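You operate a simulated robot arm through the tools that you are given. There is no shell and no other tool. Be economical: measure what you need, move in short steps, check, and stop when the job is done.

Carry out the task below with a simulated two-armed robot. There is one attempt and no reset: what you move stays moved.

TASK
Open the left bench door, put the flat box from the wooden table on the upper shelf of the bench cupboard and shut the door again. Then close the table door. Then take the brown seal ring and put it on top of the number three disc. Then open the right bench door, take the wooden wedge from the wooden table and put it on the upper shelf of the bench cupboard, then shut the door. Then take the blue chalk and leave it on the shelf under the long bench. Then open the top right drawer, fetch the cone from the inside of the top right drawer and set it on the trial run card and shut the drawer again. Keep to this order.

It is judged by the outcome, as a careful person would: the job done as asked, and still so three seconds after it is handed in. It fails if anything else is knocked over, pushed out of place, dropped, spilled or broken. A push-on lid holds only when it is set on centred and level and pressed home; a screw cap is set on level and turned clockwise until tight.

THE ROBOT
Two 7-joint arms with two-finger parallel grippers on one trunk, on a base that drives. Base frame: it is fixed to the floor where the robot stands at the start and does not move with it; the origin is under the middle of the robot, x ahead of it, y to its left, z up. Units: m, degrees, N and s.
The left shoulder is at the start at [0.05, 0.158, 1.133], the right one opposite. With the tool pointing down near the work surface each hand reaches from about 0.1 to 0.62 m from the robot's upright axis, wherever it stands, measured 20 degrees to its own side. Places, roughly: blue chalk (2x2x10 cm) [0, -1.1, 0.9]; brown seal ring (6x6x2 cm) [1.4, 0.3, 0.8]; cone (5x5x2 cm) [-0.4, -1.6, 0.7]; flat box [1.75, 0.5, 0.75]; left bench door [0.6, -0.2, 0.5]; number three disc [0, 3.5, 1]; right bench door [0.4, -0.4, 0.5]; shelf under the long bench [1.4, 2.4, 0.2]; table door [1.5, 1.1, 0.4]; top right drawer [-0.5, -1.6, 0.7]; trial run card [-0.75, -2.5, 1]; upper shelf of the bench cupboard [0.8, -0.5, 0.5]; wooden wedge (11x5x5 cm) [1.6, 0.2, 0.8]. Payload 3.91 kg a hand.
Tool frame (each hand has its own): the origin (TCP) lies between the finger pads and is the grasp point; the fingertips stand 0.03 m ahead of it; z points along the fingers, y is the line along which they close. The gripper opens to 0.11 m. The fingers are 0.02 m wide and 0.01 m thick; the gripper's body (0.048 by 0.112 m) begins 0.055 m behind the TCP.
Orientation is that of the tool frame in the base frame, as a unit quaternion [w, x, y, z]. With the fingers straight down and closing along the base's y, the tool's x points along the base's -x, its y along +y and its z along -z.

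THE INTERFACE
- The arms move only by the tool apply_moves. It takes "left_rows", "right_rows" or both (then of equal length, played together; a hand with none holds still); each is a list of rows, each a list of 6 numbers: the shift along the tool's x, y, z in m, then the turn, a rotation vector about the tool's x, y, z in degrees. In form: [[dx, dy, dz, ax, ay, az], ...]. A call has 1 to 20 rows; each row is the pose to reach, as a shift and turn from the pose commanded when the call began, along the tool's axes at that moment. "left_hand" and "right_hand" are, for a hand that has rows, the gripper command, from -1 (shut) to 1 (fully open), values between in proportion, set as the call begins (left out, the last holds). Each row takes 0.2 s and may step no farther than 0.05 m and 8.6 degrees from the row before; otherwise, or with a gripper value out of range, the whole call is refused. A pose out of reach is approached as far as the arm can. The call stops where the force on the tool passes 40 N (or 10 N more than at its start, if that is more) or the arm is blocked; 0.2 s more then pass. Each finger travels about 0.153 m/s and halts on what it meets, pressing with about 34 N; the grip force reading is that of the motor and also rises with nothing between the fingers. The clock runs only during rows and for 0.2 s after the last one: add rows that repeat a pose to give the fingers time. It gives the time, the measured TCP pose, the force on the tool (base axes), the opening and the grip force at its end, in the units of the frame above (readings bear some noise), with the torque about the TCP (base axes, N m) and any sound that the robot's microphone picked up.
- Cameras (640 x 400 px; columns grow to the right, rows downward): "scene" is now at [0.104, -0.0236, 1.2376]; the picture's right is [-0.34, -0.94, 0.00], its down [-0.81, 0.29, -0.51] and it looks along [0.48, -0.18, -0.86] (base axes); focal length 256 px, centre (320, 200). "left" rides on the left gripper at [0.072, -0.017, -0.103] in its tool frame; the picture's right is [0.23, 0.97, 0.00], its down [-0.76, 0.18, -0.62] and it looks along [-0.61, 0.14, 0.78] (tool axes); focal length 222 px, centre (320, 200). "right" rides on the right gripper at [0.072, 0.017, -0.103] in its tool frame; the picture's right is [-0.23, 0.97, 0.00], its down [-0.76, -0.18, -0.62] and it looks along [-0.61, -0.14, 0.78] (tool axes); focal length 222 px, centre (320, 200). There is no depth. A picture from a camera that has moved, and an enlarged one, comes with that camera's place and axes in the base frame and with its lens.
- get_image(camera): a new picture of that camera. No time passes.
- raise_lower(by): slides the trunk up (or, below 0, down) by that many m; the arms and the scene camera ride with it, the base frame stays. It gives what a move gives, with no picture.
- steer(legs): drives the robot by 1 to 6 legs, each [ahead, turn to the left] in m and degrees, along the robot's own axes; the way and the turn of a leg run together, so that a leg with both is an arc; at most 1.5 m and 180 degrees a leg. The arms and the cameras ride along, it lands a little off, and it stops where it bumps. It gives what a move gives.
- head_to(pan, tilt): turns the head with the scene camera to pan (to the left, within 80 degrees either way) and tilt (down, from -29 to 69), counted from straight ahead of the robot. It gives what a move gives.
- zoom(camera, box): a new picture of the part [left, top, right, bottom] of that camera's present view, enlarged. No time passes.
- sign_off(): hands the job in; it is judged then, once.

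Work in short steps. Places have to be worked out from the pictures, the camera data and where the tool is seen: move nearer, look again, correct. Check each grasp and each placing, and mend what went wrong. You have 493 turns and 244 pictures in all, those below and enlarged ones among them. Open the grippers and draw the arms clear of the work before you hand the job in, unless the task says otherwise.

The tools are called after "Request:" as a command line: name --argument value ..., lists and objects as JSON in quotes. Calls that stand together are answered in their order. apply_moves: Moves the arms, as the interface text tells. Its arguments: {"type":"object","properties":{"left_rows":{"type":"array","items":{"type":"array","items":{"type":"number"}}},"left_hand":{"type":"number"},"right_rows":{"type":"array","items":{"type":"array","items":{"type":"number"}}},"right_hand":{"type":"number"}},"required":[]} The other tools are called the same way: raise_lower (by) slides the trunk up or down; steer (legs) drives the base; head_to (pan, tilt) turns the head that bears the scene camera; get_image (camera) takes a picture; zoom (camera, box) takes an enlarged picture of a part of a camera's view; sign_off () hands the job in.

At the start:

```text
time_s: 0.0
left_ee_pos: [0.4624, -0.0505, 0.8672]
left_tcp_rot: [0.0, 0.0, 1.0, 0.0]
left_ft_force: [0.0, -0.8, -0.9]
left_torque: [0.01, -0.01, 0.01]
left_width: 0.1102
left_grip_force: 0.1
right_ee_pos: [0.2552, -0.3586, 0.8394]
right_tcp_rot: [0.0, 0.0, 1.0, 0.0]
right_ft_force: [0.0, 0.5, -0.1]
right_torque: [0.0, 0.0, 0.01]
right_width: 0.11
right_grip_force: 0.1
trunk travel left (down, up): [-0.375, 0.107]
robot x, y, heading: [0.0013, -0.0011, 0.0]
head pan, tilt: [-20.1, 59.2]
```

scene: 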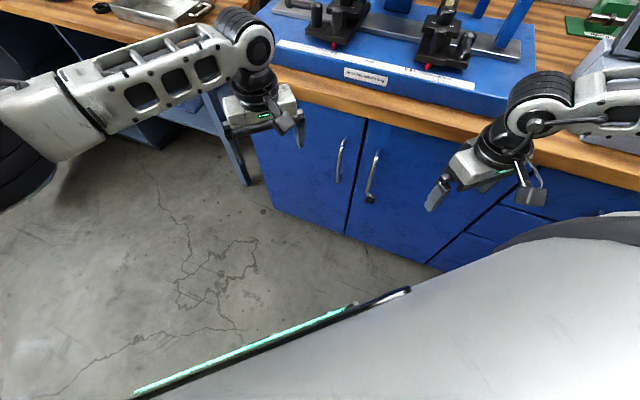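
right: 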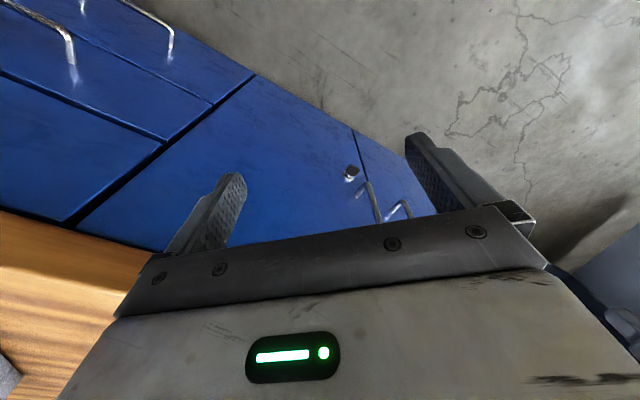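
left: 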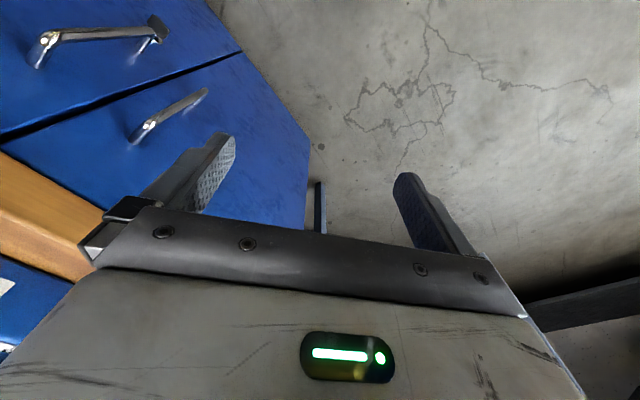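

I begin by surveying the scene with the head: ahead, left and right.

Request:
head_to --pan 0 --tilt 20

Request:
get_image --camera "scene"

Request:
head_to --pan 70 --tilt 20

Request:
get_image --camera "scene"

Request:
head_to --pan -70 --tilt 25

Request:
get_image --camera "scene"

```text
time_s: 1.1
left_ee_pos: [0.4631, -0.0513, 0.868]
left_tcp_rot: [0.001, 0.0, 1.0, -0.001]
left_ft_force: [0.3, -0.2, 0.2]
left_torque: [-0.04, 0.02, -0.02]
left_width: 0.1101
left_grip_force: 0.0
right_ee_pos: [0.2537, -0.3596, 0.8395]
right_tcp_rot: [0.0, 0.0, 1.0, 0.0]
right_ft_force: [-0.1, 0.2, 0.2]
right_torque: [0.0, -0.01, 0.01]
right_width: 0.1099
right_grip_force: 0.1
trunk travel left (down, up): [-0.375, 0.107]
robot x, y, heading: [0.0013, -0.0013, -0.3]
head pan, tilt: [0.0, 20.0]
```

```text
240 pictures are left
camera scene: at [0.1336, -0.0004, 1.2947], right [0.0, -1.0, 0.0], down [-0.34, 0.0, -0.94], along [0.94, 0.0, -0.34], focal length 256 px, centre (320, 200)
```

scene: 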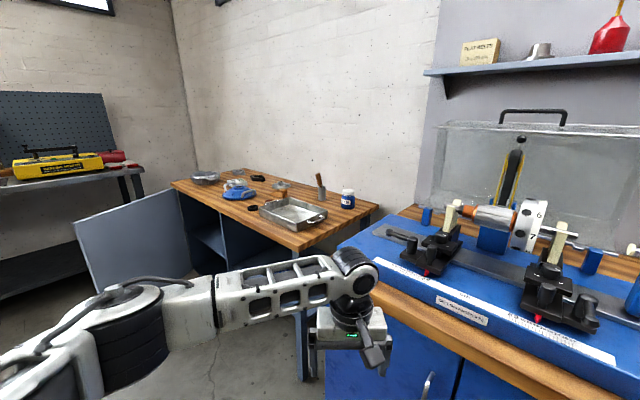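

```text
time_s: 2.5
left_ee_pos: [0.4632, -0.05, 0.8686]
left_tcp_rot: [0.0, 0.0, 1.0, 0.0]
left_ft_force: [-0.5, 0.2, 0.5]
left_torque: [-0.03, -0.01, 0.02]
left_width: 0.1098
left_grip_force: 0.0
right_ee_pos: [0.2538, -0.3584, 0.8397]
right_tcp_rot: [0.0, 0.0, 1.0, 0.0]
right_ft_force: [0.4, 0.1, -0.1]
right_torque: [-0.01, -0.02, 0.02]
right_width: 0.1098
right_grip_force: 0.1
trunk travel left (down, up): [-0.375, 0.107]
robot x, y, heading: [0.0025, -0.0032, -0.2]
head pan, tilt: [70.0, 20.0]
```

```text
239 pictures are left
camera scene: at [0.0724, 0.0871, 1.2948], right [0.94, -0.34, 0.0], down [-0.12, -0.32, -0.94], along [0.32, 0.88, -0.34], focal length 256 px, centre (320, 200)
```

scene: 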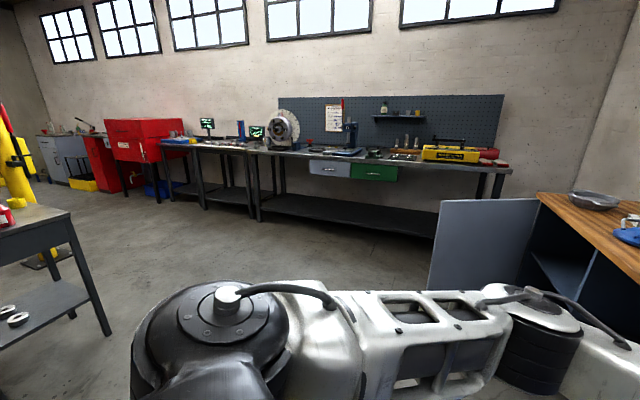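

```text
time_s: 4.7
left_ee_pos: [0.4638, -0.0505, 0.8677]
left_tcp_rot: [0.0, 0.0, 1.0, 0.0]
left_ft_force: [0.3, 0.2, 0.7]
left_torque: [0.0, -0.04, -0.02]
left_width: 0.1101
left_grip_force: 0.0
right_ee_pos: [0.2532, -0.3596, 0.8395]
right_tcp_rot: [0.0, 0.0, 1.0, 0.0]
right_ft_force: [-0.1, 0.1, -0.3]
right_torque: [0.02, 0.03, -0.02]
right_width: 0.1102
right_grip_force: 0.0
trunk travel left (down, up): [-0.375, 0.107]
robot x, y, heading: [-0.0002, 0.0011, -0.2]
head pan, tilt: [-70.0, 25.0]
```

```text
238 pictures are left
camera scene: at [0.0721, -0.087, 1.2867], right [-0.94, -0.34, 0.0], down [-0.14, 0.4, -0.91], along [0.31, -0.85, -0.42], focal length 256 px, centre (320, 200)
```

scene: 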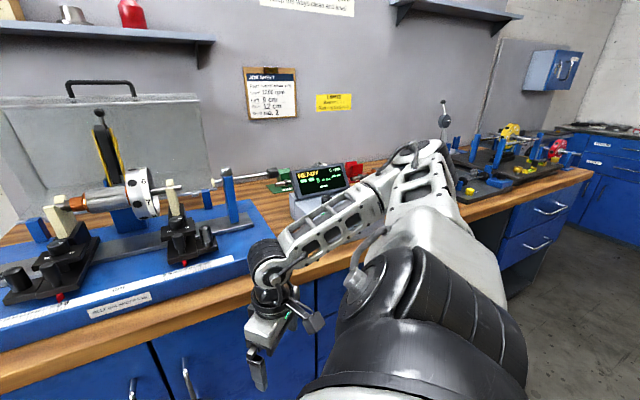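

Bench front normal seems to lie about −42° from my heading, ~0.6 m away. I back off a bit and turn to face the doors.

Request:
steer --legs '[[-0.2, 0], [0, -42]]'

Request:
head_to --pan 0 --tilt 40

Request:
get_image --camera "scene"

```text
time_s: 8.3
left_ee_pos: [0.0988, -0.3529, 0.8675]
left_tcp_rot: [0.0, 0.369, 0.929, 0.0]
left_ft_force: [0.0, -0.3, 0.3]
left_torque: [-0.03, -0.03, 0.01]
left_width: 0.1098
left_grip_force: 0.1
right_ee_pos: [-0.2643, -0.4358, 0.8392]
right_tcp_rot: [0.0, 0.368, 0.93, 0.001]
right_ft_force: [0.0, -0.6, 0.4]
right_torque: [-0.01, 0.02, -0.03]
right_width: 0.1099
right_grip_force: 0.0
trunk travel left (down, up): [-0.375, 0.107]
robot x, y, heading: [-0.2024, -0.0015, -43.1]
head pan, tilt: [-70.0, 25.0]
```

```text
time_s: 9.7
left_ee_pos: [0.0998, -0.3528, 0.8677]
left_tcp_rot: [0.0, 0.368, 0.93, 0.001]
left_ft_force: [0.2, 1.0, 0.9]
left_torque: [0.01, 0.0, 0.02]
left_width: 0.1102
left_grip_force: 0.0
right_ee_pos: [-0.263, -0.4358, 0.8381]
right_tcp_rot: [-0.001, 0.368, 0.93, 0.001]
right_ft_force: [-0.6, 0.4, 0.7]
right_torque: [0.0, -0.01, -0.02]
right_width: 0.1099
right_grip_force: 0.0
trunk travel left (down, up): [-0.375, 0.107]
robot x, y, heading: [-0.2026, 0.0009, -43.3]
head pan, tilt: [0.0, 40.0]
```

```text
237 pictures are left
camera scene: at [-0.1118, -0.0854, 1.2634], right [-0.68, -0.73, 0.0], down [-0.47, 0.44, -0.77], along [0.56, -0.52, -0.64], focal length 256 px, centre (320, 200)
```

scene: 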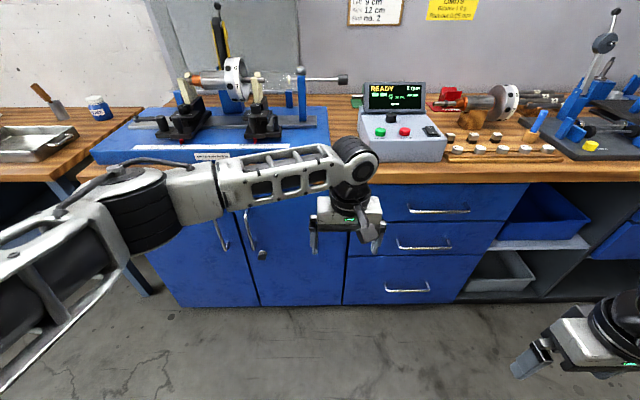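

Doors and handles are in view now; I zoom on the handles and move the left arm out of the way later.

Request:
zoom --camera "scene" --box '[160, 180, 360, 305]'

Request:
head_to --pan 65 --tilt 30

Request:
get_image --camera "scene"

Request:
head_to --pan -60 --tilt 30

Request:
get_image --camera "scene"

```text
3.20 times, centred on (260, 242) of scene
camera zoom: at [-0.1118, -0.0854, 1.2634], right [-0.68, -0.73, 0.0], down [-0.47, 0.44, -0.77], along [0.56, -0.52, -0.64], focal length 819 px, centre (512, 64)
```

zoom: 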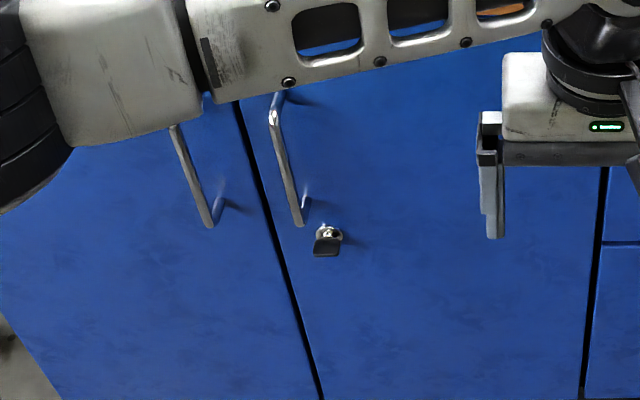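

```text
time_s: 11.1
left_ee_pos: [0.0988, -0.3527, 0.8685]
left_tcp_rot: [-0.001, 0.368, 0.93, 0.0]
left_ft_force: [-0.2, 0.4, 0.9]
left_torque: [-0.02, -0.01, -0.02]
left_width: 0.11
left_grip_force: 0.0
right_ee_pos: [-0.2636, -0.4355, 0.8389]
right_tcp_rot: [0.0, 0.368, 0.93, 0.0]
right_ft_force: [0.4, -0.5, 0.4]
right_torque: [-0.01, 0.01, 0.02]
right_width: 0.11
right_grip_force: 0.0
trunk travel left (down, up): [-0.375, 0.107]
robot x, y, heading: [-0.2051, -0.0009, -43.0]
head pan, tilt: [65.0, 30.0]
```

```text
235 pictures are left
camera scene: at [-0.0898, 0.0064, 1.2787], right [0.37, -0.93, 0.0], down [-0.46, -0.19, -0.87], along [0.8, 0.32, -0.5], focal length 256 px, centre (320, 200)
```

scene: 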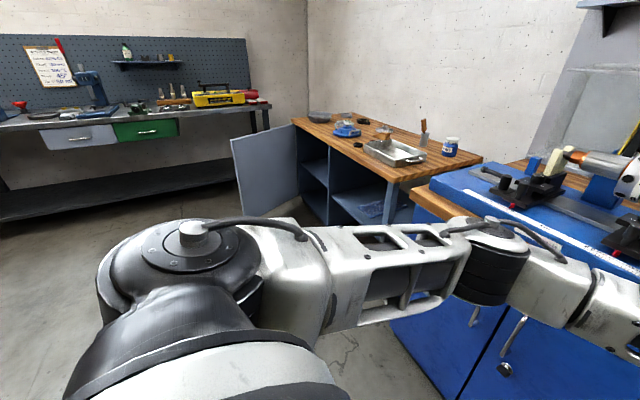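

```text
time_s: 13.1
left_ee_pos: [0.1, -0.3522, 0.8677]
left_tcp_rot: [0.001, 0.368, 0.93, 0.0]
left_ft_force: [0.7, 0.8, -0.3]
left_torque: [-0.03, 0.05, -0.02]
left_width: 0.1098
left_grip_force: 0.0
right_ee_pos: [-0.2643, -0.4369, 0.8386]
right_tcp_rot: [0.001, 0.368, 0.93, -0.001]
right_ft_force: [0.8, 0.0, 0.4]
right_torque: [0.02, 0.01, -0.01]
right_width: 0.1101
right_grip_force: 0.0
trunk travel left (down, up): [-0.375, 0.107]
robot x, y, heading: [-0.2058, 0.0023, -43.0]
head pan, tilt: [-60.0, 30.0]
```

```text
234 pictures are left
camera scene: at [-0.1943, -0.1153, 1.2788], right [-0.97, 0.23, 0.0], down [0.11, 0.49, -0.87], along [-0.2, -0.84, -0.5], focal length 256 px, centre (320, 200)
```

scene: 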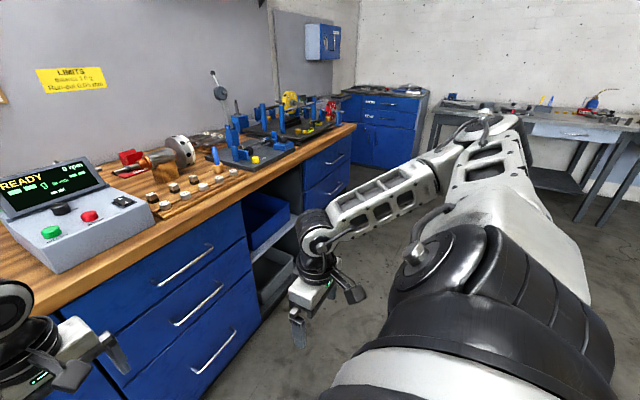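

I lower the trunk 0.25 m so the hands get to handle height; both hands are clear of the bench front.

Request:
raise_lower --by -0.25

Request:
apply_moves --left_rows '[[0, 0.03, 0, 0, -7.5, 0], [-0.005, 0.06, 0, 0, -15, 0], [-0.01, 0.09, 0, 0, -22.5, 0], [-0.015, 0.12, 0, 0, -30, 0], [-0.02, 0.15, 0, 0, -37.5, 0], [-0.025, 0.18, 0, 0, -45, 0], [-0.03, 0.21, 0, 0, -52.5, 0], [-0.035, 0.24, 0, 0, -60, 0], [-0.04, 0.27, 0, 0, -67.5, 0], [-0.04, 0.3, 0, 0, -75, 0], [-0.04, 0.33, 0, 0, -82.5, 0], [-0.04, 0.36, 0, 0, -90, 0], [-0.04, 0.38, 0, 0, -90, 0]]'

Request:
get_image --camera "left"

```text
time_s: 15.7
left_ee_pos: [0.0991, -0.3523, 0.6184]
left_tcp_rot: [0.0, 0.368, 0.93, 0.0]
left_ft_force: [-0.4, 0.2, -0.2]
left_torque: [-0.01, 0.01, -0.03]
left_width: 0.1098
left_grip_force: 0.0
right_ee_pos: [-0.2631, -0.435, 0.59]
right_tcp_rot: [0.0, 0.369, 0.93, -0.001]
right_ft_force: [-0.2, -0.5, 0.8]
right_torque: [0.01, -0.01, 0.01]
right_width: 0.1102
right_grip_force: 0.2
trunk travel left (down, up): [-0.125, 0.357]
robot x, y, heading: [-0.2032, 0.0009, -43.3]
head pan, tilt: [-60.0, 30.0]
```

```text
time_s: 18.5
left_ee_pos: [0.3878, -0.1014, 0.6165]
left_tcp_rot: [0.657, 0.26, 0.658, -0.259]
left_ft_force: [-0.3, 0.1, -0.1]
left_torque: [-0.01, 0.02, 0.0]
left_width: 0.1098
left_grip_force: 0.0
right_ee_pos: [-0.2644, -0.4356, 0.5882]
right_tcp_rot: [0.001, 0.367, 0.93, 0.0]
right_ft_force: [0.9, 0.4, -0.1]
right_torque: [-0.02, 0.05, 0.02]
right_width: 0.11
right_grip_force: 0.2
trunk travel left (down, up): [-0.125, 0.357]
robot x, y, heading: [-0.1996, 0.0035, -43.2]
head pan, tilt: [-60.0, 30.0]
```

```text
233 pictures are left
camera left: at [0.3007, -0.0429, 0.5437], right [0.67, 0.71, -0.23], down [-0.33, 0.56, 0.76], along [0.67, -0.43, 0.61], focal length 222 px, centre (320, 200)
```

left: 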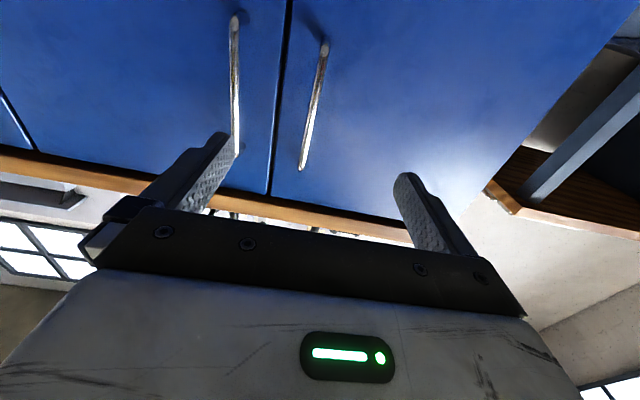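

Triangulating, the left handle bar is at about 0.69 m ahead, 0.325 left, z 0.56–0.72; the hand is aligned. I narrow the gripper and approach.

Request:
apply_moves --left_rows '[[0, 0, 0.04, 0, 0, 0], [-0.01, 0, 0.08, 0, 0, 0], [-0.015, 0, 0.12, 0, 0, 0], [-0.015, 0, 0.15, 0, 0, 0]]' --left_hand 0.2

Request:
get_image --camera "left"

```text
time_s: 19.5
left_ee_pos: [0.499, -0.2061, 0.6294]
left_tcp_rot: [0.657, 0.26, 0.658, -0.26]
left_ft_force: [-1.1, 0.1, 0.6]
left_torque: [-0.01, 0.0, -0.01]
left_width: 0.0659
left_grip_force: 0.1
right_ee_pos: [-0.2638, -0.4357, 0.5895]
right_tcp_rot: [0.0, 0.368, 0.93, 0.0]
right_ft_force: [0.0, 0.1, -0.6]
right_torque: [0.01, -0.01, 0.0]
right_width: 0.1098
right_grip_force: 0.1
trunk travel left (down, up): [-0.125, 0.357]
robot x, y, heading: [-0.2024, -0.0012, -43.1]
head pan, tilt: [-60.0, 30.0]
```

```text
232 pictures are left
camera left: at [0.4116, -0.1475, 0.5576], right [0.67, 0.71, -0.23], down [-0.33, 0.56, 0.76], along [0.67, -0.43, 0.61], focal length 222 px, centre (320, 200)
```

left: 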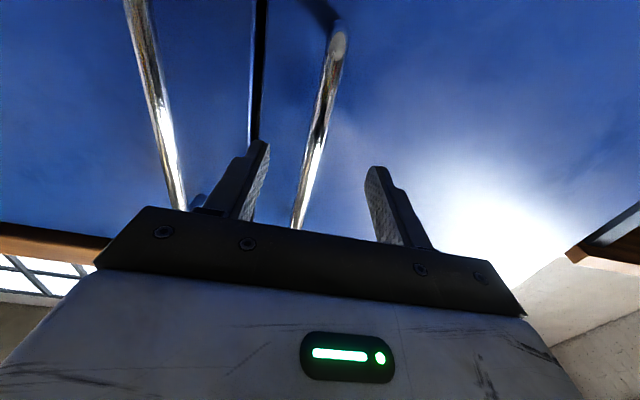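

The bar lies between the fingers; I move 3.5 cm further and close.

Request:
apply_moves --left_rows '[[0, 0, 0.02, 0, 0, 0], [0, 0, 0.037, 0, 0, 0]]'

Request:
apply_moves --left_rows '[[0, 0, 0, 0, 0, 0], [0, 0, 0, 0, 0, 0], [0, 0, 0, 0, 0, 0]]' --left_hand -1

Request:
get_image --camera "left"

```text
time_s: 20.1
left_ee_pos: [0.5259, -0.2324, 0.6291]
left_tcp_rot: [0.657, 0.261, 0.657, -0.261]
left_ft_force: [0.2, 0.1, 0.4]
left_torque: [0.01, 0.0, 0.0]
left_width: 0.0663
left_grip_force: 0.1
right_ee_pos: [-0.2633, -0.4365, 0.5885]
right_tcp_rot: [0.0, 0.367, 0.93, 0.0]
right_ft_force: [-0.3, 0.6, 0.8]
right_torque: [-0.01, 0.0, 0.0]
right_width: 0.1099
right_grip_force: 0.0
trunk travel left (down, up): [-0.125, 0.357]
robot x, y, heading: [-0.203, -0.0005, -43.2]
head pan, tilt: [-60.0, 30.0]
```

```text
time_s: 20.9
left_ee_pos: [0.5224, -0.2356, 0.6291]
left_tcp_rot: [0.658, 0.261, 0.656, -0.262]
left_ft_force: [-17.3, -14.1, -3.2]
left_torque: [-0.49, -0.47, 0.04]
left_width: 0.0114
left_grip_force: 45.4
right_ee_pos: [-0.2655, -0.4363, 0.5889]
right_tcp_rot: [0.0, 0.368, 0.93, 0.001]
right_ft_force: [-0.2, -0.3, -0.2]
right_torque: [-0.04, 0.03, 0.01]
right_width: 0.1099
right_grip_force: 0.0
trunk travel left (down, up): [-0.125, 0.357]
robot x, y, heading: [-0.2065, 0.0001, -43.2]
head pan, tilt: [-60.0, 30.0]
```

```text
231 pictures are left
camera left: at [0.4355, -0.177, 0.5557], right [0.67, 0.7, -0.23], down [-0.33, 0.56, 0.76], along [0.66, -0.44, 0.61], focal length 222 px, centre (320, 200)
```

left: 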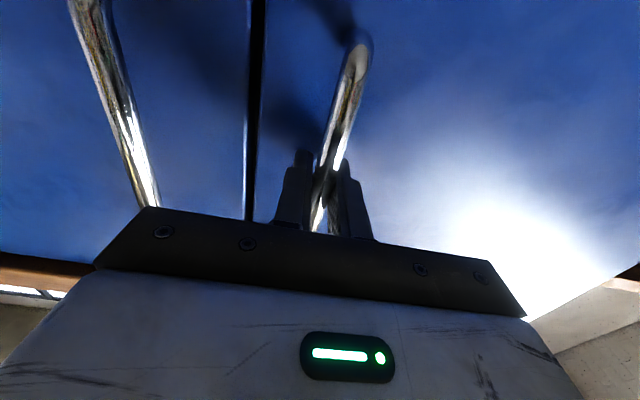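

Gripped the bar (width 1.1 cm). I start pulling the door along an arc about the hinge ~0.31 m to the left.

Request:
apply_moves --left_rows '[[0, 0.002, -0.014, 1.5, 0, 0], [0, 0.004, -0.027, 3, 0, 0], [0, 0.007, -0.04, 4.5, 0, 0], [0, 0.011, -0.053, 6, 0, 0]]'

```text
time_s: 21.9
left_ee_pos: [0.4896, -0.1912, 0.6288]
left_tcp_rot: [0.64, 0.299, 0.641, -0.299]
left_ft_force: [-29.6, -17.8, -3.6]
left_torque: [-0.34, -0.42, 0.18]
left_width: 0.0113
left_grip_force: 44.9
right_ee_pos: [-0.2639, -0.4362, 0.5883]
right_tcp_rot: [0.0, 0.368, 0.93, 0.001]
right_ft_force: [0.1, -0.4, 0.6]
right_torque: [0.01, 0.01, 0.0]
right_width: 0.11
right_grip_force: 0.1
trunk travel left (down, up): [-0.125, 0.357]
robot x, y, heading: [-0.2042, -0.0001, -43.3]
head pan, tilt: [-60.0, 30.0]
```

The door opens; there's a ~30 N side load, so I ease the arc to the right a little and continue.

Request:
apply_moves --left_rows '[[0, -0.008, -0.002, 0, 0, 0], [0, -0.006, -0.014, 1.5, 0, 0], [0, -0.003, -0.027, 3, 0, 0], [0, 0.001, -0.039, 4.5, 0, 0], [0, 0.005, -0.051, 6, 0, 0]]'

```text
time_s: 23.1
left_ee_pos: [0.4648, -0.1456, 0.6293]
left_tcp_rot: [0.625, 0.327, 0.63, -0.325]
left_ft_force: [-3.0, -0.8, -16.2]
left_torque: [0.86, 0.46, 0.1]
left_width: 0.0116
left_grip_force: 44.6
right_ee_pos: [-0.2639, -0.436, 0.5885]
right_tcp_rot: [-0.001, 0.368, 0.93, 0.001]
right_ft_force: [0.3, -0.3, 0.6]
right_torque: [0.0, 0.02, 0.02]
right_width: 0.1098
right_grip_force: 0.1
trunk travel left (down, up): [-0.125, 0.357]
robot x, y, heading: [-0.2047, 0.0048, -43.2]
head pan, tilt: [-60.0, 30.0]
```

Side load is gone; door is ~20° open. Continue the arc to ~45°.

Request:
apply_moves --left_rows '[[0, 0.009, -0.026, 3.5, 0, 0], [0, 0.0197, -0.0507, 7, 0, 0], [0, 0.029, -0.069, 10, 0, 0], [0, 0.04, -0.086, 13, 0, 0], [0, 0.052, -0.103, 16.5, 0, 0], [0, 0.0643, -0.118, 20, 0, 0]]'

```text
time_s: 24.3
left_ee_pos: [0.44, -0.0431, 0.6301]
left_tcp_rot: [0.573, 0.413, 0.574, -0.414]
left_ft_force: [-1.4, 0.3, 1.9]
left_torque: [0.36, -0.03, 0.11]
left_width: 0.0116
left_grip_force: 45.1
right_ee_pos: [-0.2639, -0.4358, 0.5899]
right_tcp_rot: [0.0, 0.368, 0.93, 0.0]
right_ft_force: [0.8, -0.6, 0.0]
right_torque: [-0.01, -0.01, 0.0]
right_width: 0.1102
right_grip_force: 0.1
trunk travel left (down, up): [-0.125, 0.357]
robot x, y, heading: [-0.2041, 0.0032, -43.1]
head pan, tilt: [-60.0, 30.0]
stopped in row 5 (left hand): the force on the tool passed its limit at 43 N (the readings are from after the stop); the commanded pose is now the measured one
```

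It stopped on a force spike at ~40° open; let me look.

Request:
head_to --pan 20 --tilt 50

Request:
get_image --camera "scene"

Request:
get_image --camera "left"

```text
time_s: 25.8
left_ee_pos: [0.4396, -0.0422, 0.629]
left_tcp_rot: [0.574, 0.412, 0.575, -0.413]
left_ft_force: [-4.5, -1.8, 2.9]
left_torque: [0.3, -0.13, 0.03]
left_width: 0.0117
left_grip_force: 44.6
right_ee_pos: [-0.2644, -0.4361, 0.5894]
right_tcp_rot: [0.0, 0.368, 0.93, 0.0]
right_ft_force: [0.4, 0.3, 0.8]
right_torque: [-0.04, 0.0, 0.0]
right_width: 0.11
right_grip_force: 0.0
trunk travel left (down, up): [-0.125, 0.357]
robot x, y, heading: [-0.2024, -0.0009, -43.4]
head pan, tilt: [20.0, 50.0]
```

```text
230 pictures are left
camera scene: at [-0.1038, -0.0576, 0.9993], right [-0.39, -0.92, 0.0], down [-0.7, 0.3, -0.64], along [0.59, -0.25, -0.77], focal length 256 px, centre (320, 200)
```

scene: 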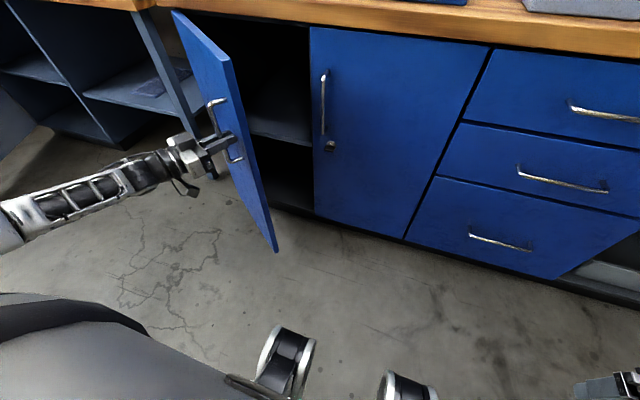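

```text
229 pictures are left
camera left: at [0.3908, 0.0508, 0.5562], right [0.92, 0.31, -0.23], down [-0.03, 0.65, 0.76], along [0.38, -0.7, 0.61], focal length 222 px, centre (320, 200)
```

left: 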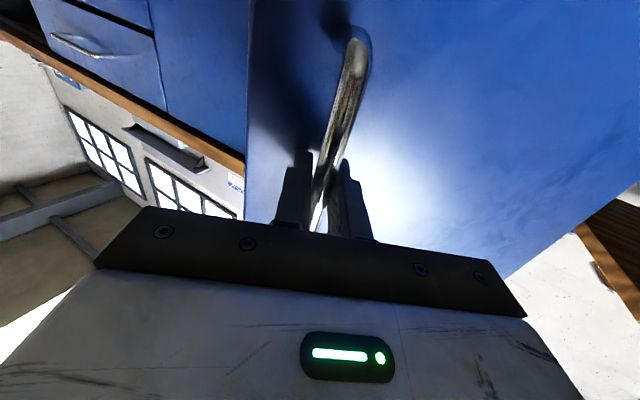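

Door is ~40° open and free. I continue the arc more slowly to ~70°.

Request:
apply_moves --left_rows '[[0, 0.005, -0.012, 2, 0, 0], [0, 0.01, -0.024, 4.5, 0, 0], [0, 0.016, -0.037, 7, 0, 0], [0, 0.0224, -0.0493, 9, 0, 0], [0, 0.0295, -0.061, 11.5, 0, 0], [0, 0.037, -0.072, 14, 0, 0], [0, 0.0445, -0.083, 16, 0, 0], [0, 0.0522, -0.0943, 18, 0, 0], [0, 0.061, -0.104, 20, 0, 0], [0, 0.07, -0.114, 22.5, 0, 0], [0, 0.08, -0.124, 25, 0, 0], [0, 0.0897, -0.1333, 27, 0, 0]]'

```text
time_s: 26.8
left_ee_pos: [0.4411, 0.0068, 0.6296]
left_tcp_rot: [0.537, 0.459, 0.536, -0.462]
left_ft_force: [-6.8, -0.3, 6.5]
left_torque: [0.69, -0.13, -0.11]
left_width: 0.0113
left_grip_force: 44.6
right_ee_pos: [-0.2651, -0.4346, 0.5874]
right_tcp_rot: [0.001, 0.367, 0.93, 0.0]
right_ft_force: [0.3, -0.6, -0.5]
right_torque: [0.0, -0.03, -0.01]
right_width: 0.1099
right_grip_force: 0.1
trunk travel left (down, up): [-0.125, 0.357]
robot x, y, heading: [-0.2019, 0.0024, -42.8]
head pan, tilt: [20.0, 50.0]
stopped in row 5 (left hand): the force on the tool passed its limit at 41 N (the readings are from after the stop); the commanded pose is now the measured one
```

Refitting the arc gives radius ~0.35 m. I continue with the corrected arc to ~65°.

Request:
apply_moves --left_rows '[[0, 0.003, -0.012, 1, 0, 0], [0, 0.006, -0.024, 2, 0, 0], [0, 0.009, -0.036, 3, 0, 0], [0, 0.012, -0.0477, 4, 0, 0], [0, 0.018, -0.062, 5, 0, 0], [0, 0.024, -0.076, 6, 0, 0], [0, 0.03, -0.09, 7, 0, 0], [0, 0.0364, -0.104, 8, 0, 0], [0, 0.044, -0.117, 9, 0, 0], [0, 0.052, -0.13, 10, 0, 0]]'

```text
time_s: 28.6
left_ee_pos: [0.4628, 0.1058, 0.6282]
left_tcp_rot: [0.513, 0.487, 0.509, -0.491]
left_ft_force: [3.8, -1.1, -1.6]
left_torque: [0.0, -0.17, 0.14]
left_width: 0.0119
left_grip_force: 44.7
right_ee_pos: [-0.2638, -0.4349, 0.5886]
right_tcp_rot: [0.0, 0.369, 0.93, 0.0]
right_ft_force: [0.2, -0.2, 1.0]
right_torque: [0.04, 0.04, 0.0]
right_width: 0.11
right_grip_force: 0.2
trunk travel left (down, up): [-0.125, 0.357]
robot x, y, heading: [-0.2067, 0.0019, -43.4]
head pan, tilt: [20.0, 50.0]
stopped in row 8 (left hand): the force on the tool passed its limit at 42 N (the readings are from after the stop); the commanded pose is now the measured one
```

~60° open now. Continuing the arc toward 85° with little tool rotation.

Request:
apply_moves --left_rows '[[0, 0.009, -0.018, 1, 0, 0], [0, 0.018, -0.036, 2, 0, 0], [0, 0.028, -0.0544, 3, 0, 0], [0, 0.04, -0.071, 4, 0, 0], [0, 0.053, -0.087, 5, 0, 0], [0, 0.0657, -0.1033, 6, 0, 0], [0, 0.088, -0.124, 8, 0, 0]]'

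Request:
get_image --camera "scene"

```text
time_s: 29.3
left_ee_pos: [0.4771, 0.1379, 0.629]
left_tcp_rot: [0.504, 0.495, 0.501, -0.5]
left_ft_force: [6.4, -3.1, -12.3]
left_torque: [-0.92, -0.3, 0.04]
left_width: 0.0116
left_grip_force: 45.0
left hand out of reach, approached as far as the arm can: row 2, 3
right_ee_pos: [-0.2644, -0.4351, 0.5885]
right_tcp_rot: [0.0, 0.37, 0.929, -0.002]
right_ft_force: [1.0, -1.1, 0.2]
right_torque: [0.0, -0.01, -0.04]
right_width: 0.11
right_grip_force: 0.2
trunk travel left (down, up): [-0.125, 0.357]
robot x, y, heading: [-0.2023, 0.0017, -43.4]
head pan, tilt: [20.0, 50.0]
stopped in row 3 (left hand): the force on the tool passed its limit at 44 N (the readings are from after the stop); the commanded pose is now the measured one
```

```text
228 pictures are left
camera scene: at [-0.1018, -0.0582, 0.9989], right [-0.4, -0.92, 0.0], down [-0.7, 0.3, -0.64], along [0.59, -0.25, -0.77], focal length 256 px, centre (320, 200)
```

scene: 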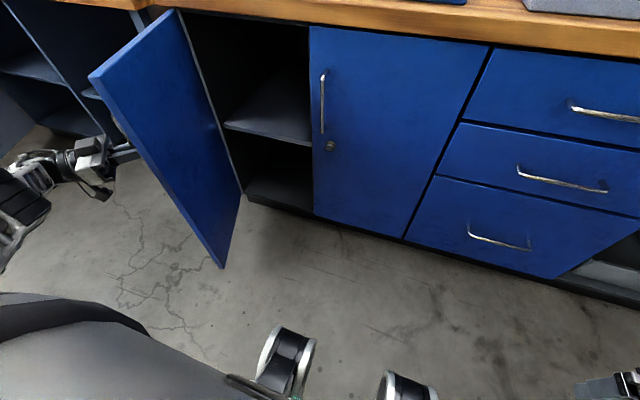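

Door is ~65° open, hand at its reach limit. Release and back the fingers off the bar.

Request:
apply_moves --left_rows '[[0, 0, 0, 0, 0, 0], [0, 0, 0, 0, 0, 0], [0, -0.005, -0.02, 0, 0, 0], [0, -0.015, -0.04, 0, 0, 0], [0, -0.03, -0.06, 0, 0, 0]]' --left_hand 0.3

Request:
get_image --camera "left"

```text
time_s: 30.5
left_ee_pos: [0.4446, 0.1978, 0.6299]
left_tcp_rot: [0.505, 0.496, 0.499, -0.501]
left_ft_force: [0.7, 0.6, -0.5]
left_torque: [0.03, 0.01, -0.03]
left_width: 0.0716
left_grip_force: 0.1
left hand out of reach, approached as far as the arm can: row 3
right_ee_pos: [-0.265, -0.436, 0.589]
right_tcp_rot: [0.0, 0.369, 0.929, -0.001]
right_ft_force: [-0.2, -0.2, -0.2]
right_torque: [0.02, -0.01, 0.02]
right_width: 0.1101
right_grip_force: 0.1
trunk travel left (down, up): [-0.125, 0.357]
robot x, y, heading: [-0.2019, -0.0011, -43.5]
head pan, tilt: [20.0, 50.0]
```

```text
227 pictures are left
camera left: at [0.4266, 0.3, 0.557], right [0.97, 0.01, -0.23], down [0.17, 0.63, 0.75], along [0.15, -0.77, 0.62], focal length 222 px, centre (320, 200)
```

left: 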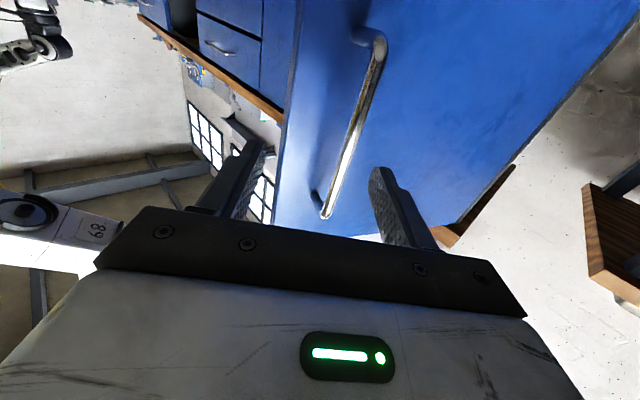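

Fingers are clear. I bring the hand round the door's free edge to its inside, rotating back to forward-pointing, gripper closed.

Request:
apply_moves --left_rows '[[0, -0.03, -0.015, 0, 0, 0], [0, -0.065, -0.032, 0, 0, 0], [0, -0.105, -0.051, 0, 0, 0], [0, -0.12, -0.035, -5, 0, 0], [0, -0.14, -0.01, -10, 0, 0], [0, -0.16, 0.01, -16, 0, 0], [0, -0.18, 0.025, -22, 0, 0], [0, -0.2, 0.04, -28, 0, 0], [0, -0.213, 0.053, -34, 0, 0], [0, -0.213, 0.053, -40, 0, 0]]' --left_hand -1

Request:
get_image --camera "scene"

```text
time_s: 32.7
left_ee_pos: [0.2359, 0.1425, 0.6311]
left_tcp_rot: [0.644, 0.292, 0.64, -0.299]
left_ft_force: [-0.2, -0.2, 0.0]
left_torque: [-0.01, -0.01, -0.01]
left_width: 0.0002
left_grip_force: 34.0
right_ee_pos: [-0.2648, -0.4359, 0.5889]
right_tcp_rot: [0.0, 0.369, 0.929, 0.0]
right_ft_force: [-0.3, 0.4, 0.5]
right_torque: [0.0, 0.0, 0.0]
right_width: 0.11
right_grip_force: 0.0
trunk travel left (down, up): [-0.125, 0.357]
robot x, y, heading: [-0.2017, 0.0013, -43.1]
head pan, tilt: [20.0, 50.0]
```

```text
226 pictures are left
camera scene: at [-0.1031, -0.0581, 0.9992], right [-0.4, -0.92, 0.0], down [-0.7, 0.3, -0.64], along [0.59, -0.25, -0.77], focal length 256 px, centre (320, 200)
```

scene: 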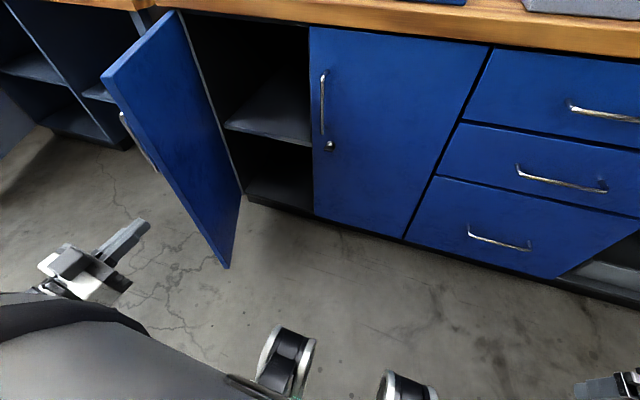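

Now forward inside the door's edge, then push it left in an arc.

Request:
apply_moves --left_rows '[[0, 0, 0.04, 0, 0, 0], [0, 0, 0.08, 0, 0, 0], [0, 0, 0.12, 0, 0, 0], [0, 0, 0.16, 0, 0, 0], [0, 0, 0.2, 0, 0, 0], [0, 0.04, 0.21, 0, 0, 0], [0, 0.08, 0.21, 0, 0, 0], [0, 0.11, 0.21, 0, 0, 0]]'

Request:
get_image --camera "scene"

```text
time_s: 34.2
left_ee_pos: [0.405, 0.0172, 0.6336]
left_tcp_rot: [0.644, 0.295, 0.638, -0.303]
left_ft_force: [-8.1, 3.4, 3.9]
left_torque: [0.38, 0.21, 0.73]
left_width: 0.0
left_grip_force: 34.0
right_ee_pos: [-0.2647, -0.4364, 0.5888]
right_tcp_rot: [0.001, 0.368, 0.93, 0.0]
right_ft_force: [-0.1, 0.0, 0.6]
right_torque: [-0.02, 0.02, 0.03]
right_width: 0.1105
right_grip_force: 0.1
trunk travel left (down, up): [-0.125, 0.357]
robot x, y, heading: [-0.2034, 0.0003, -43.2]
head pan, tilt: [20.0, 50.0]
stopped in row 7 (left hand): the force on the tool passed its limit at 73 N (the readings are from after the stop); the commanded pose is now the measured one
```

```text
225 pictures are left
camera scene: at [-0.1039, -0.0578, 0.9994], right [-0.39, -0.92, 0.0], down [-0.7, 0.3, -0.64], along [0.59, -0.25, -0.77], focal length 256 px, centre (320, 200)
```

scene: 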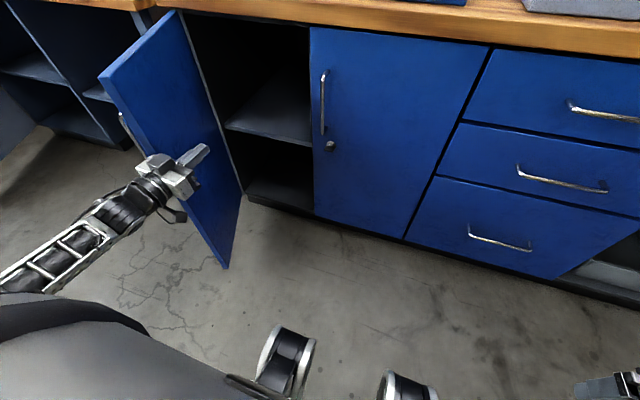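

Contact at impact speed tripped the limit; I push slowly now.

Request:
apply_moves --left_rows '[[0, 0.008, 0, 0, 0, 0], [0, 0.016, 0, 0, 0, 0], [0, 0.024, -0.002, 0, 0, 0], [0, 0.032, -0.004, 0, 0, 0], [0, 0.04, -0.006, 0, 0, 0], [0, 0.05, -0.008, 0, 0, 0], [0, 0.06, -0.01, 0, 0, 0], [0, 0.07, -0.013, 0, 0, 0], [0, 0.08, -0.016, 0, 0, 0], [0, 0.09, -0.02, 0, 0, 0], [0, 0.1, -0.022, 0, 0, 0], [0, 0.11, -0.025, 0, 0, 0], [0, 0.12, -0.03, 0, 0, 0], [0, 0.13, -0.033, 0, 0, 0], [0, 0.14, -0.035, 0, 0, 0], [0, 0.15, -0.035, 0, 0, 0], [0, 0.16, -0.035, 0, 0, 0], [0, 0.17, -0.035, 0, 0, 0], [0, 0.18, -0.035, 0, 0, 0]]'

Request:
get_image --camera "scene"

```text
time_s: 34.6
left_ee_pos: [0.4058, 0.0206, 0.6335]
left_tcp_rot: [0.643, 0.297, 0.637, -0.305]
left_ft_force: [-14.9, 4.1, 9.1]
left_torque: [0.81, 0.3, 1.2]
left_width: 0.0
left_grip_force: 33.7
right_ee_pos: [-0.2653, -0.4356, 0.59]
right_tcp_rot: [0.001, 0.368, 0.93, 0.0]
right_ft_force: [-0.2, 0.1, -0.4]
right_torque: [0.0, 0.02, -0.02]
right_width: 0.1102
right_grip_force: 0.2
trunk travel left (down, up): [-0.125, 0.357]
robot x, y, heading: [-0.2008, 0.0019, -43.5]
head pan, tilt: [20.0, 50.0]
stopped in row 1 (left hand): the force on the tool passed its limit at 47 N (the readings are from after the stop); the commanded pose is now the measured one
```

```text
224 pictures are left
camera scene: at [-0.105, -0.0575, 0.9995], right [-0.39, -0.92, 0.0], down [-0.7, 0.3, -0.64], along [0.59, -0.25, -0.77], focal length 256 px, centre (320, 200)
```

scene: 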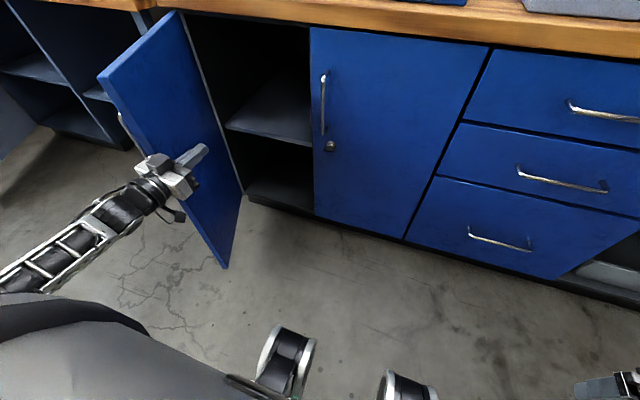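

The gripper body catches the door's end edge. I shift right, go deeper so that it bears on the inner face, then push.

Request:
apply_moves --left_rows '[[0, -0.02, -0.01, 0, 0, 0], [0, -0.045, 0, 0, 0, 0], [0, -0.045, 0.04, 0, 0, 0], [0, -0.045, 0.08, 0, 0, 0], [0, -0.045, 0.11, 0, 0, 0], [0, -0.02, 0.12, 0, 0, 0], [0, 0, 0.12, 0, 0, 0], [0, 0.01, 0.12, 0, 0, 0], [0, 0.02, 0.12, 0, 0, 0], [0, 0.03, 0.12, 0, 0, 0], [0, 0.04, 0.12, 0, 0, 0], [0, 0.05, 0.12, 0, 0, 0], [0, 0.06, 0.12, 0, 0, 0], [0, 0.07, 0.115, 0, 0, 0], [0, 0.08, 0.11, 0, 0, 0], [0, 0.09, 0.105, 0, 0, 0], [0, 0.1, 0.1, 0, 0, 0]]'

Request:
get_image --camera "scene"

```text
time_s: 38.2
left_ee_pos: [0.5492, 0.0069, 0.6318]
left_tcp_rot: [0.642, 0.295, 0.64, -0.304]
left_ft_force: [0.0, -0.3, 0.3]
left_torque: [-0.01, 0.0, -0.01]
left_width: 0.0001
left_grip_force: 34.1
right_ee_pos: [-0.2643, -0.4353, 0.5893]
right_tcp_rot: [0.0, 0.369, 0.93, -0.001]
right_ft_force: [-0.6, -0.1, -0.3]
right_torque: [-0.01, -0.02, 0.0]
right_width: 0.1099
right_grip_force: 0.0
trunk travel left (down, up): [-0.125, 0.357]
robot x, y, heading: [-0.2033, 0.0, -43.2]
head pan, tilt: [20.0, 50.0]
```

```text
223 pictures are left
camera scene: at [-0.1036, -0.0577, 0.9992], right [-0.39, -0.92, 0.0], down [-0.7, 0.3, -0.64], along [0.59, -0.25, -0.77], focal length 256 px, centre (320, 200)
```

scene: 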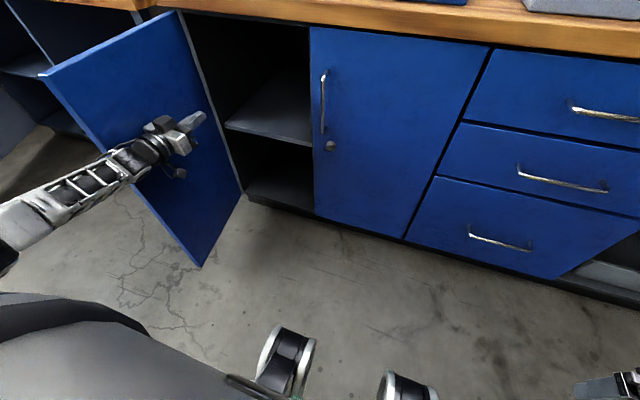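

Pushing works; continue left.

Request:
apply_moves --left_rows '[[0, 0.012, 0, 0, 0, 0], [0, 0.024, 0, 0, 0, 0], [0, 0.036, 0, 0, 0, 0], [0, 0.048, 0, 0, 0, 0], [0, 0.06, -0.002, -1, 0, 0], [0, 0.072, -0.005, -2, 0, 0], [0, 0.084, -0.008, -3, 0, 0], [0, 0.096, -0.012, -4, 0, 0], [0, 0.108, -0.016, -5, 0, 0], [0, 0.12, -0.02, -6, 0, 0], [0, 0.132, -0.025, -7, 0, 0], [0, 0.144, -0.03, -8, 0, 0], [0, 0.156, -0.035, -9, 0, 0], [0, 0.168, -0.04, -10, 0, 0]]'

Request:
get_image --camera "scene"

```text
time_s: 40.4
left_ee_pos: [0.6222, 0.0909, 0.6293]
left_tcp_rot: [0.653, 0.272, 0.65, -0.278]
left_ft_force: [-7.0, -4.0, 2.2]
left_torque: [0.21, -0.14, 0.53]
left_width: 0.0
left_grip_force: 33.8
right_ee_pos: [-0.2648, -0.4367, 0.5887]
right_tcp_rot: [0.001, 0.368, 0.93, -0.001]
right_ft_force: [0.2, -0.2, 0.5]
right_torque: [0.0, -0.01, -0.01]
right_width: 0.1098
right_grip_force: 0.0
trunk travel left (down, up): [-0.125, 0.357]
robot x, y, heading: [-0.2049, 0.0004, -43.2]
head pan, tilt: [20.0, 50.0]
stopped in row 10 (left hand): the force on the tool passed its limit at 51 N (the readings are from after the stop); the commanded pose is now the measured one
```

```text
222 pictures are left
camera scene: at [-0.1047, -0.058, 0.9993], right [-0.39, -0.92, 0.0], down [-0.7, 0.3, -0.64], along [0.59, -0.25, -0.77], focal length 256 px, centre (320, 200)
```

scene: 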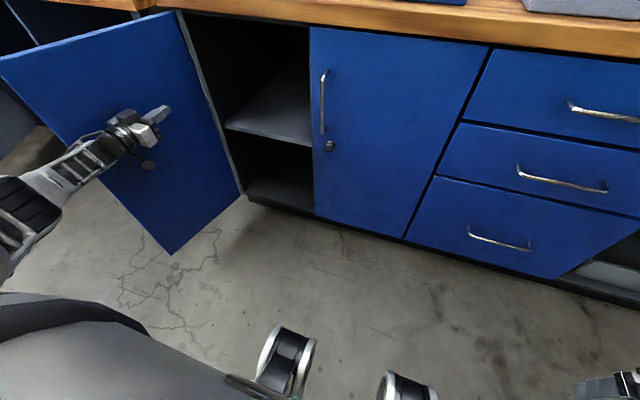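

Door is now ~95° open. Withdraw the hand to the right and back to a compact pose.

Request:
apply_moves --left_rows '[[0, -0.03, 0, 0, 0, 0], [0, -0.07, -0.02, 0, 0, 0], [0, -0.11, -0.05, 0, 0, 0], [0, -0.15, -0.09, 0, 0, 0], [0, -0.18, -0.13, 0, 0, 0], [0, -0.2, -0.17, 0, 0, 0], [0, -0.22, -0.2, 0, 0, 0]]' --left_hand 1

Request:
head_to --pan 5 --tilt 40

Request:
get_image --camera "scene"

```text
refused: row 4 steps farther than a row can; nothing moved
```

```text
time_s: 41.1
left_ee_pos: [0.6233, 0.0908, 0.628]
left_tcp_rot: [0.653, 0.271, 0.65, -0.278]
left_ft_force: [-10.3, -8.8, 3.1]
left_torque: [0.48, -0.27, 0.75]
left_width: 0.0002
left_grip_force: 34.2
right_ee_pos: [-0.2648, -0.4359, 0.5887]
right_tcp_rot: [0.001, 0.368, 0.93, 0.0]
right_ft_force: [0.0, -0.3, -0.2]
right_torque: [-0.01, 0.0, -0.03]
right_width: 0.1101
right_grip_force: 0.1
trunk travel left (down, up): [-0.125, 0.357]
robot x, y, heading: [-0.2072, -0.0005, -43.3]
head pan, tilt: [5.0, 40.0]
```

```text
221 pictures are left
camera scene: at [-0.1088, -0.0805, 1.0134], right [-0.62, -0.79, 0.0], down [-0.5, 0.4, -0.77], along [0.6, -0.47, -0.64], focal length 256 px, centre (320, 200)
```

scene: 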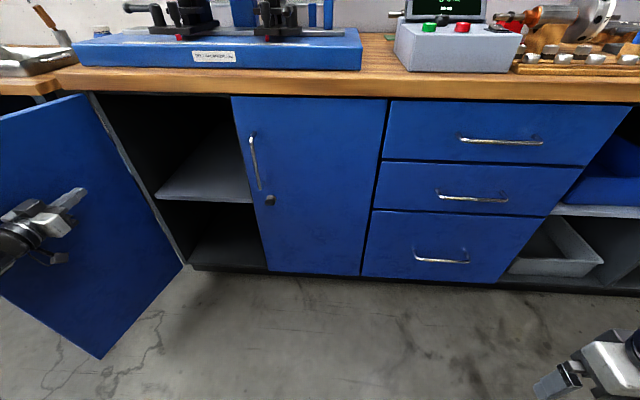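

Shelf top ≈ z 0.505, opening up to ≈0.81. I redo the retreat with smaller steps.

Request:
apply_moves --left_rows '[[0, -0.03, 0, 0, 0, 0], [0, -0.07, -0.02, 0, 0, 0], [0, -0.1, -0.05, 0, 0, 0], [0, -0.13, -0.08, 0, 0, 0], [0, -0.16, -0.11, 0, 0, 0], [0, -0.18, -0.15, 0, 0, 0], [0, -0.2, -0.19, 0, 0, 0]]' --left_hand 1

Request:
raise_lower --by 0.3

Request:
head_to --pan 60 --tilt 25

Request:
get_image --camera "scene"

Request:
zoom --camera "scene" --box '[290, 90, 470, 202]'

```text
time_s: 42.8
left_ee_pos: [0.3424, 0.0875, 0.6294]
left_tcp_rot: [0.653, 0.27, 0.651, -0.276]
left_ft_force: [-0.1, -0.3, 0.4]
left_torque: [-0.01, 0.01, 0.02]
left_width: 0.1099
left_grip_force: 0.0
right_ee_pos: [-0.2648, -0.4359, 0.5884]
right_tcp_rot: [0.0, 0.368, 0.93, 0.0]
right_ft_force: [0.1, 0.2, 0.3]
right_torque: [0.03, 0.01, 0.01]
right_width: 0.1101
right_grip_force: 0.1
trunk travel left (down, up): [-0.125, 0.357]
robot x, y, heading: [-0.2005, 0.0009, -43.1]
head pan, tilt: [5.0, 40.0]
```

```text
time_s: 45.8
left_ee_pos: [0.3426, 0.0873, 0.9276]
left_tcp_rot: [0.653, 0.27, 0.651, -0.277]
left_ft_force: [-0.1, 0.0, -0.8]
left_torque: [0.0, 0.0, 0.04]
left_width: 0.1098
left_grip_force: 0.2
right_ee_pos: [-0.2645, -0.4359, 0.8895]
right_tcp_rot: [0.0, 0.368, 0.93, 0.001]
right_ft_force: [-0.2, 0.7, 1.0]
right_torque: [0.0, 0.03, 0.01]
right_width: 0.1101
right_grip_force: 0.0
trunk travel left (down, up): [-0.425, 0.057]
robot x, y, heading: [-0.2031, 0.0009, -43.1]
head pan, tilt: [5.0, 40.0]
```

```text
time_s: 47.0
left_ee_pos: [0.3426, 0.0871, 0.9275]
left_tcp_rot: [0.653, 0.27, 0.651, -0.277]
left_ft_force: [0.2, 0.8, -0.4]
left_torque: [0.03, 0.02, 0.02]
left_width: 0.1101
left_grip_force: 0.0
right_ee_pos: [-0.2653, -0.435, 0.8896]
right_tcp_rot: [0.0, 0.368, 0.93, 0.0]
right_ft_force: [-0.8, 0.7, -0.8]
right_torque: [0.02, -0.01, -0.03]
right_width: 0.11
right_grip_force: 0.0
trunk travel left (down, up): [-0.425, 0.057]
robot x, y, heading: [-0.2056, 0.0046, -43.4]
head pan, tilt: [60.0, 25.0]
```

```text
220 pictures are left
camera scene: at [-0.0866, -0.0009, 1.3367], right [0.29, -0.96, 0.0], down [-0.4, -0.12, -0.91], along [0.87, 0.26, -0.42], focal length 256 px, centre (320, 200)
```

scene: 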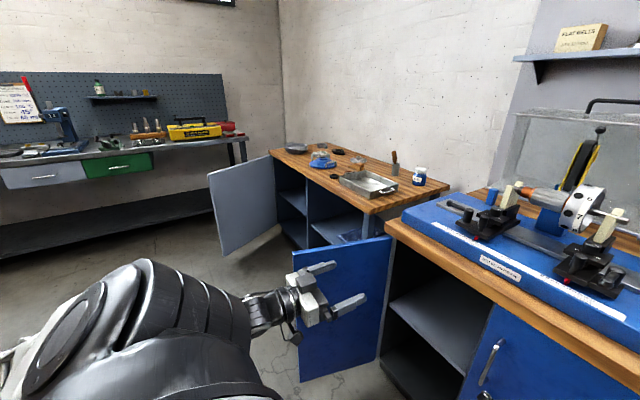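

```text
3.56 times, centred on (380, 146) of scene
camera zoom: at [-0.0866, -0.0009, 1.3367], right [0.29, -0.96, 0.0], down [-0.4, -0.12, -0.91], along [0.87, 0.26, -0.42], focal length 910 px, centre (107, 392)
```

zoom: 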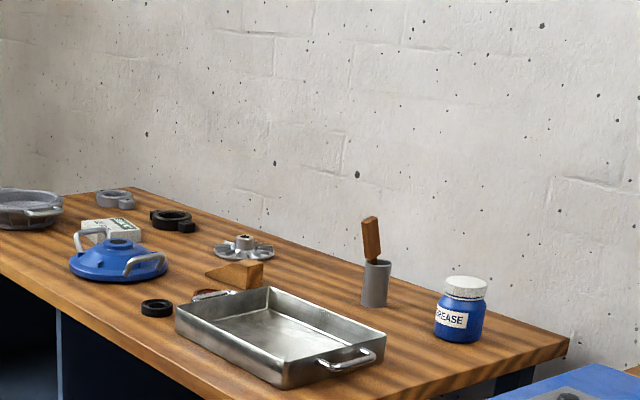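

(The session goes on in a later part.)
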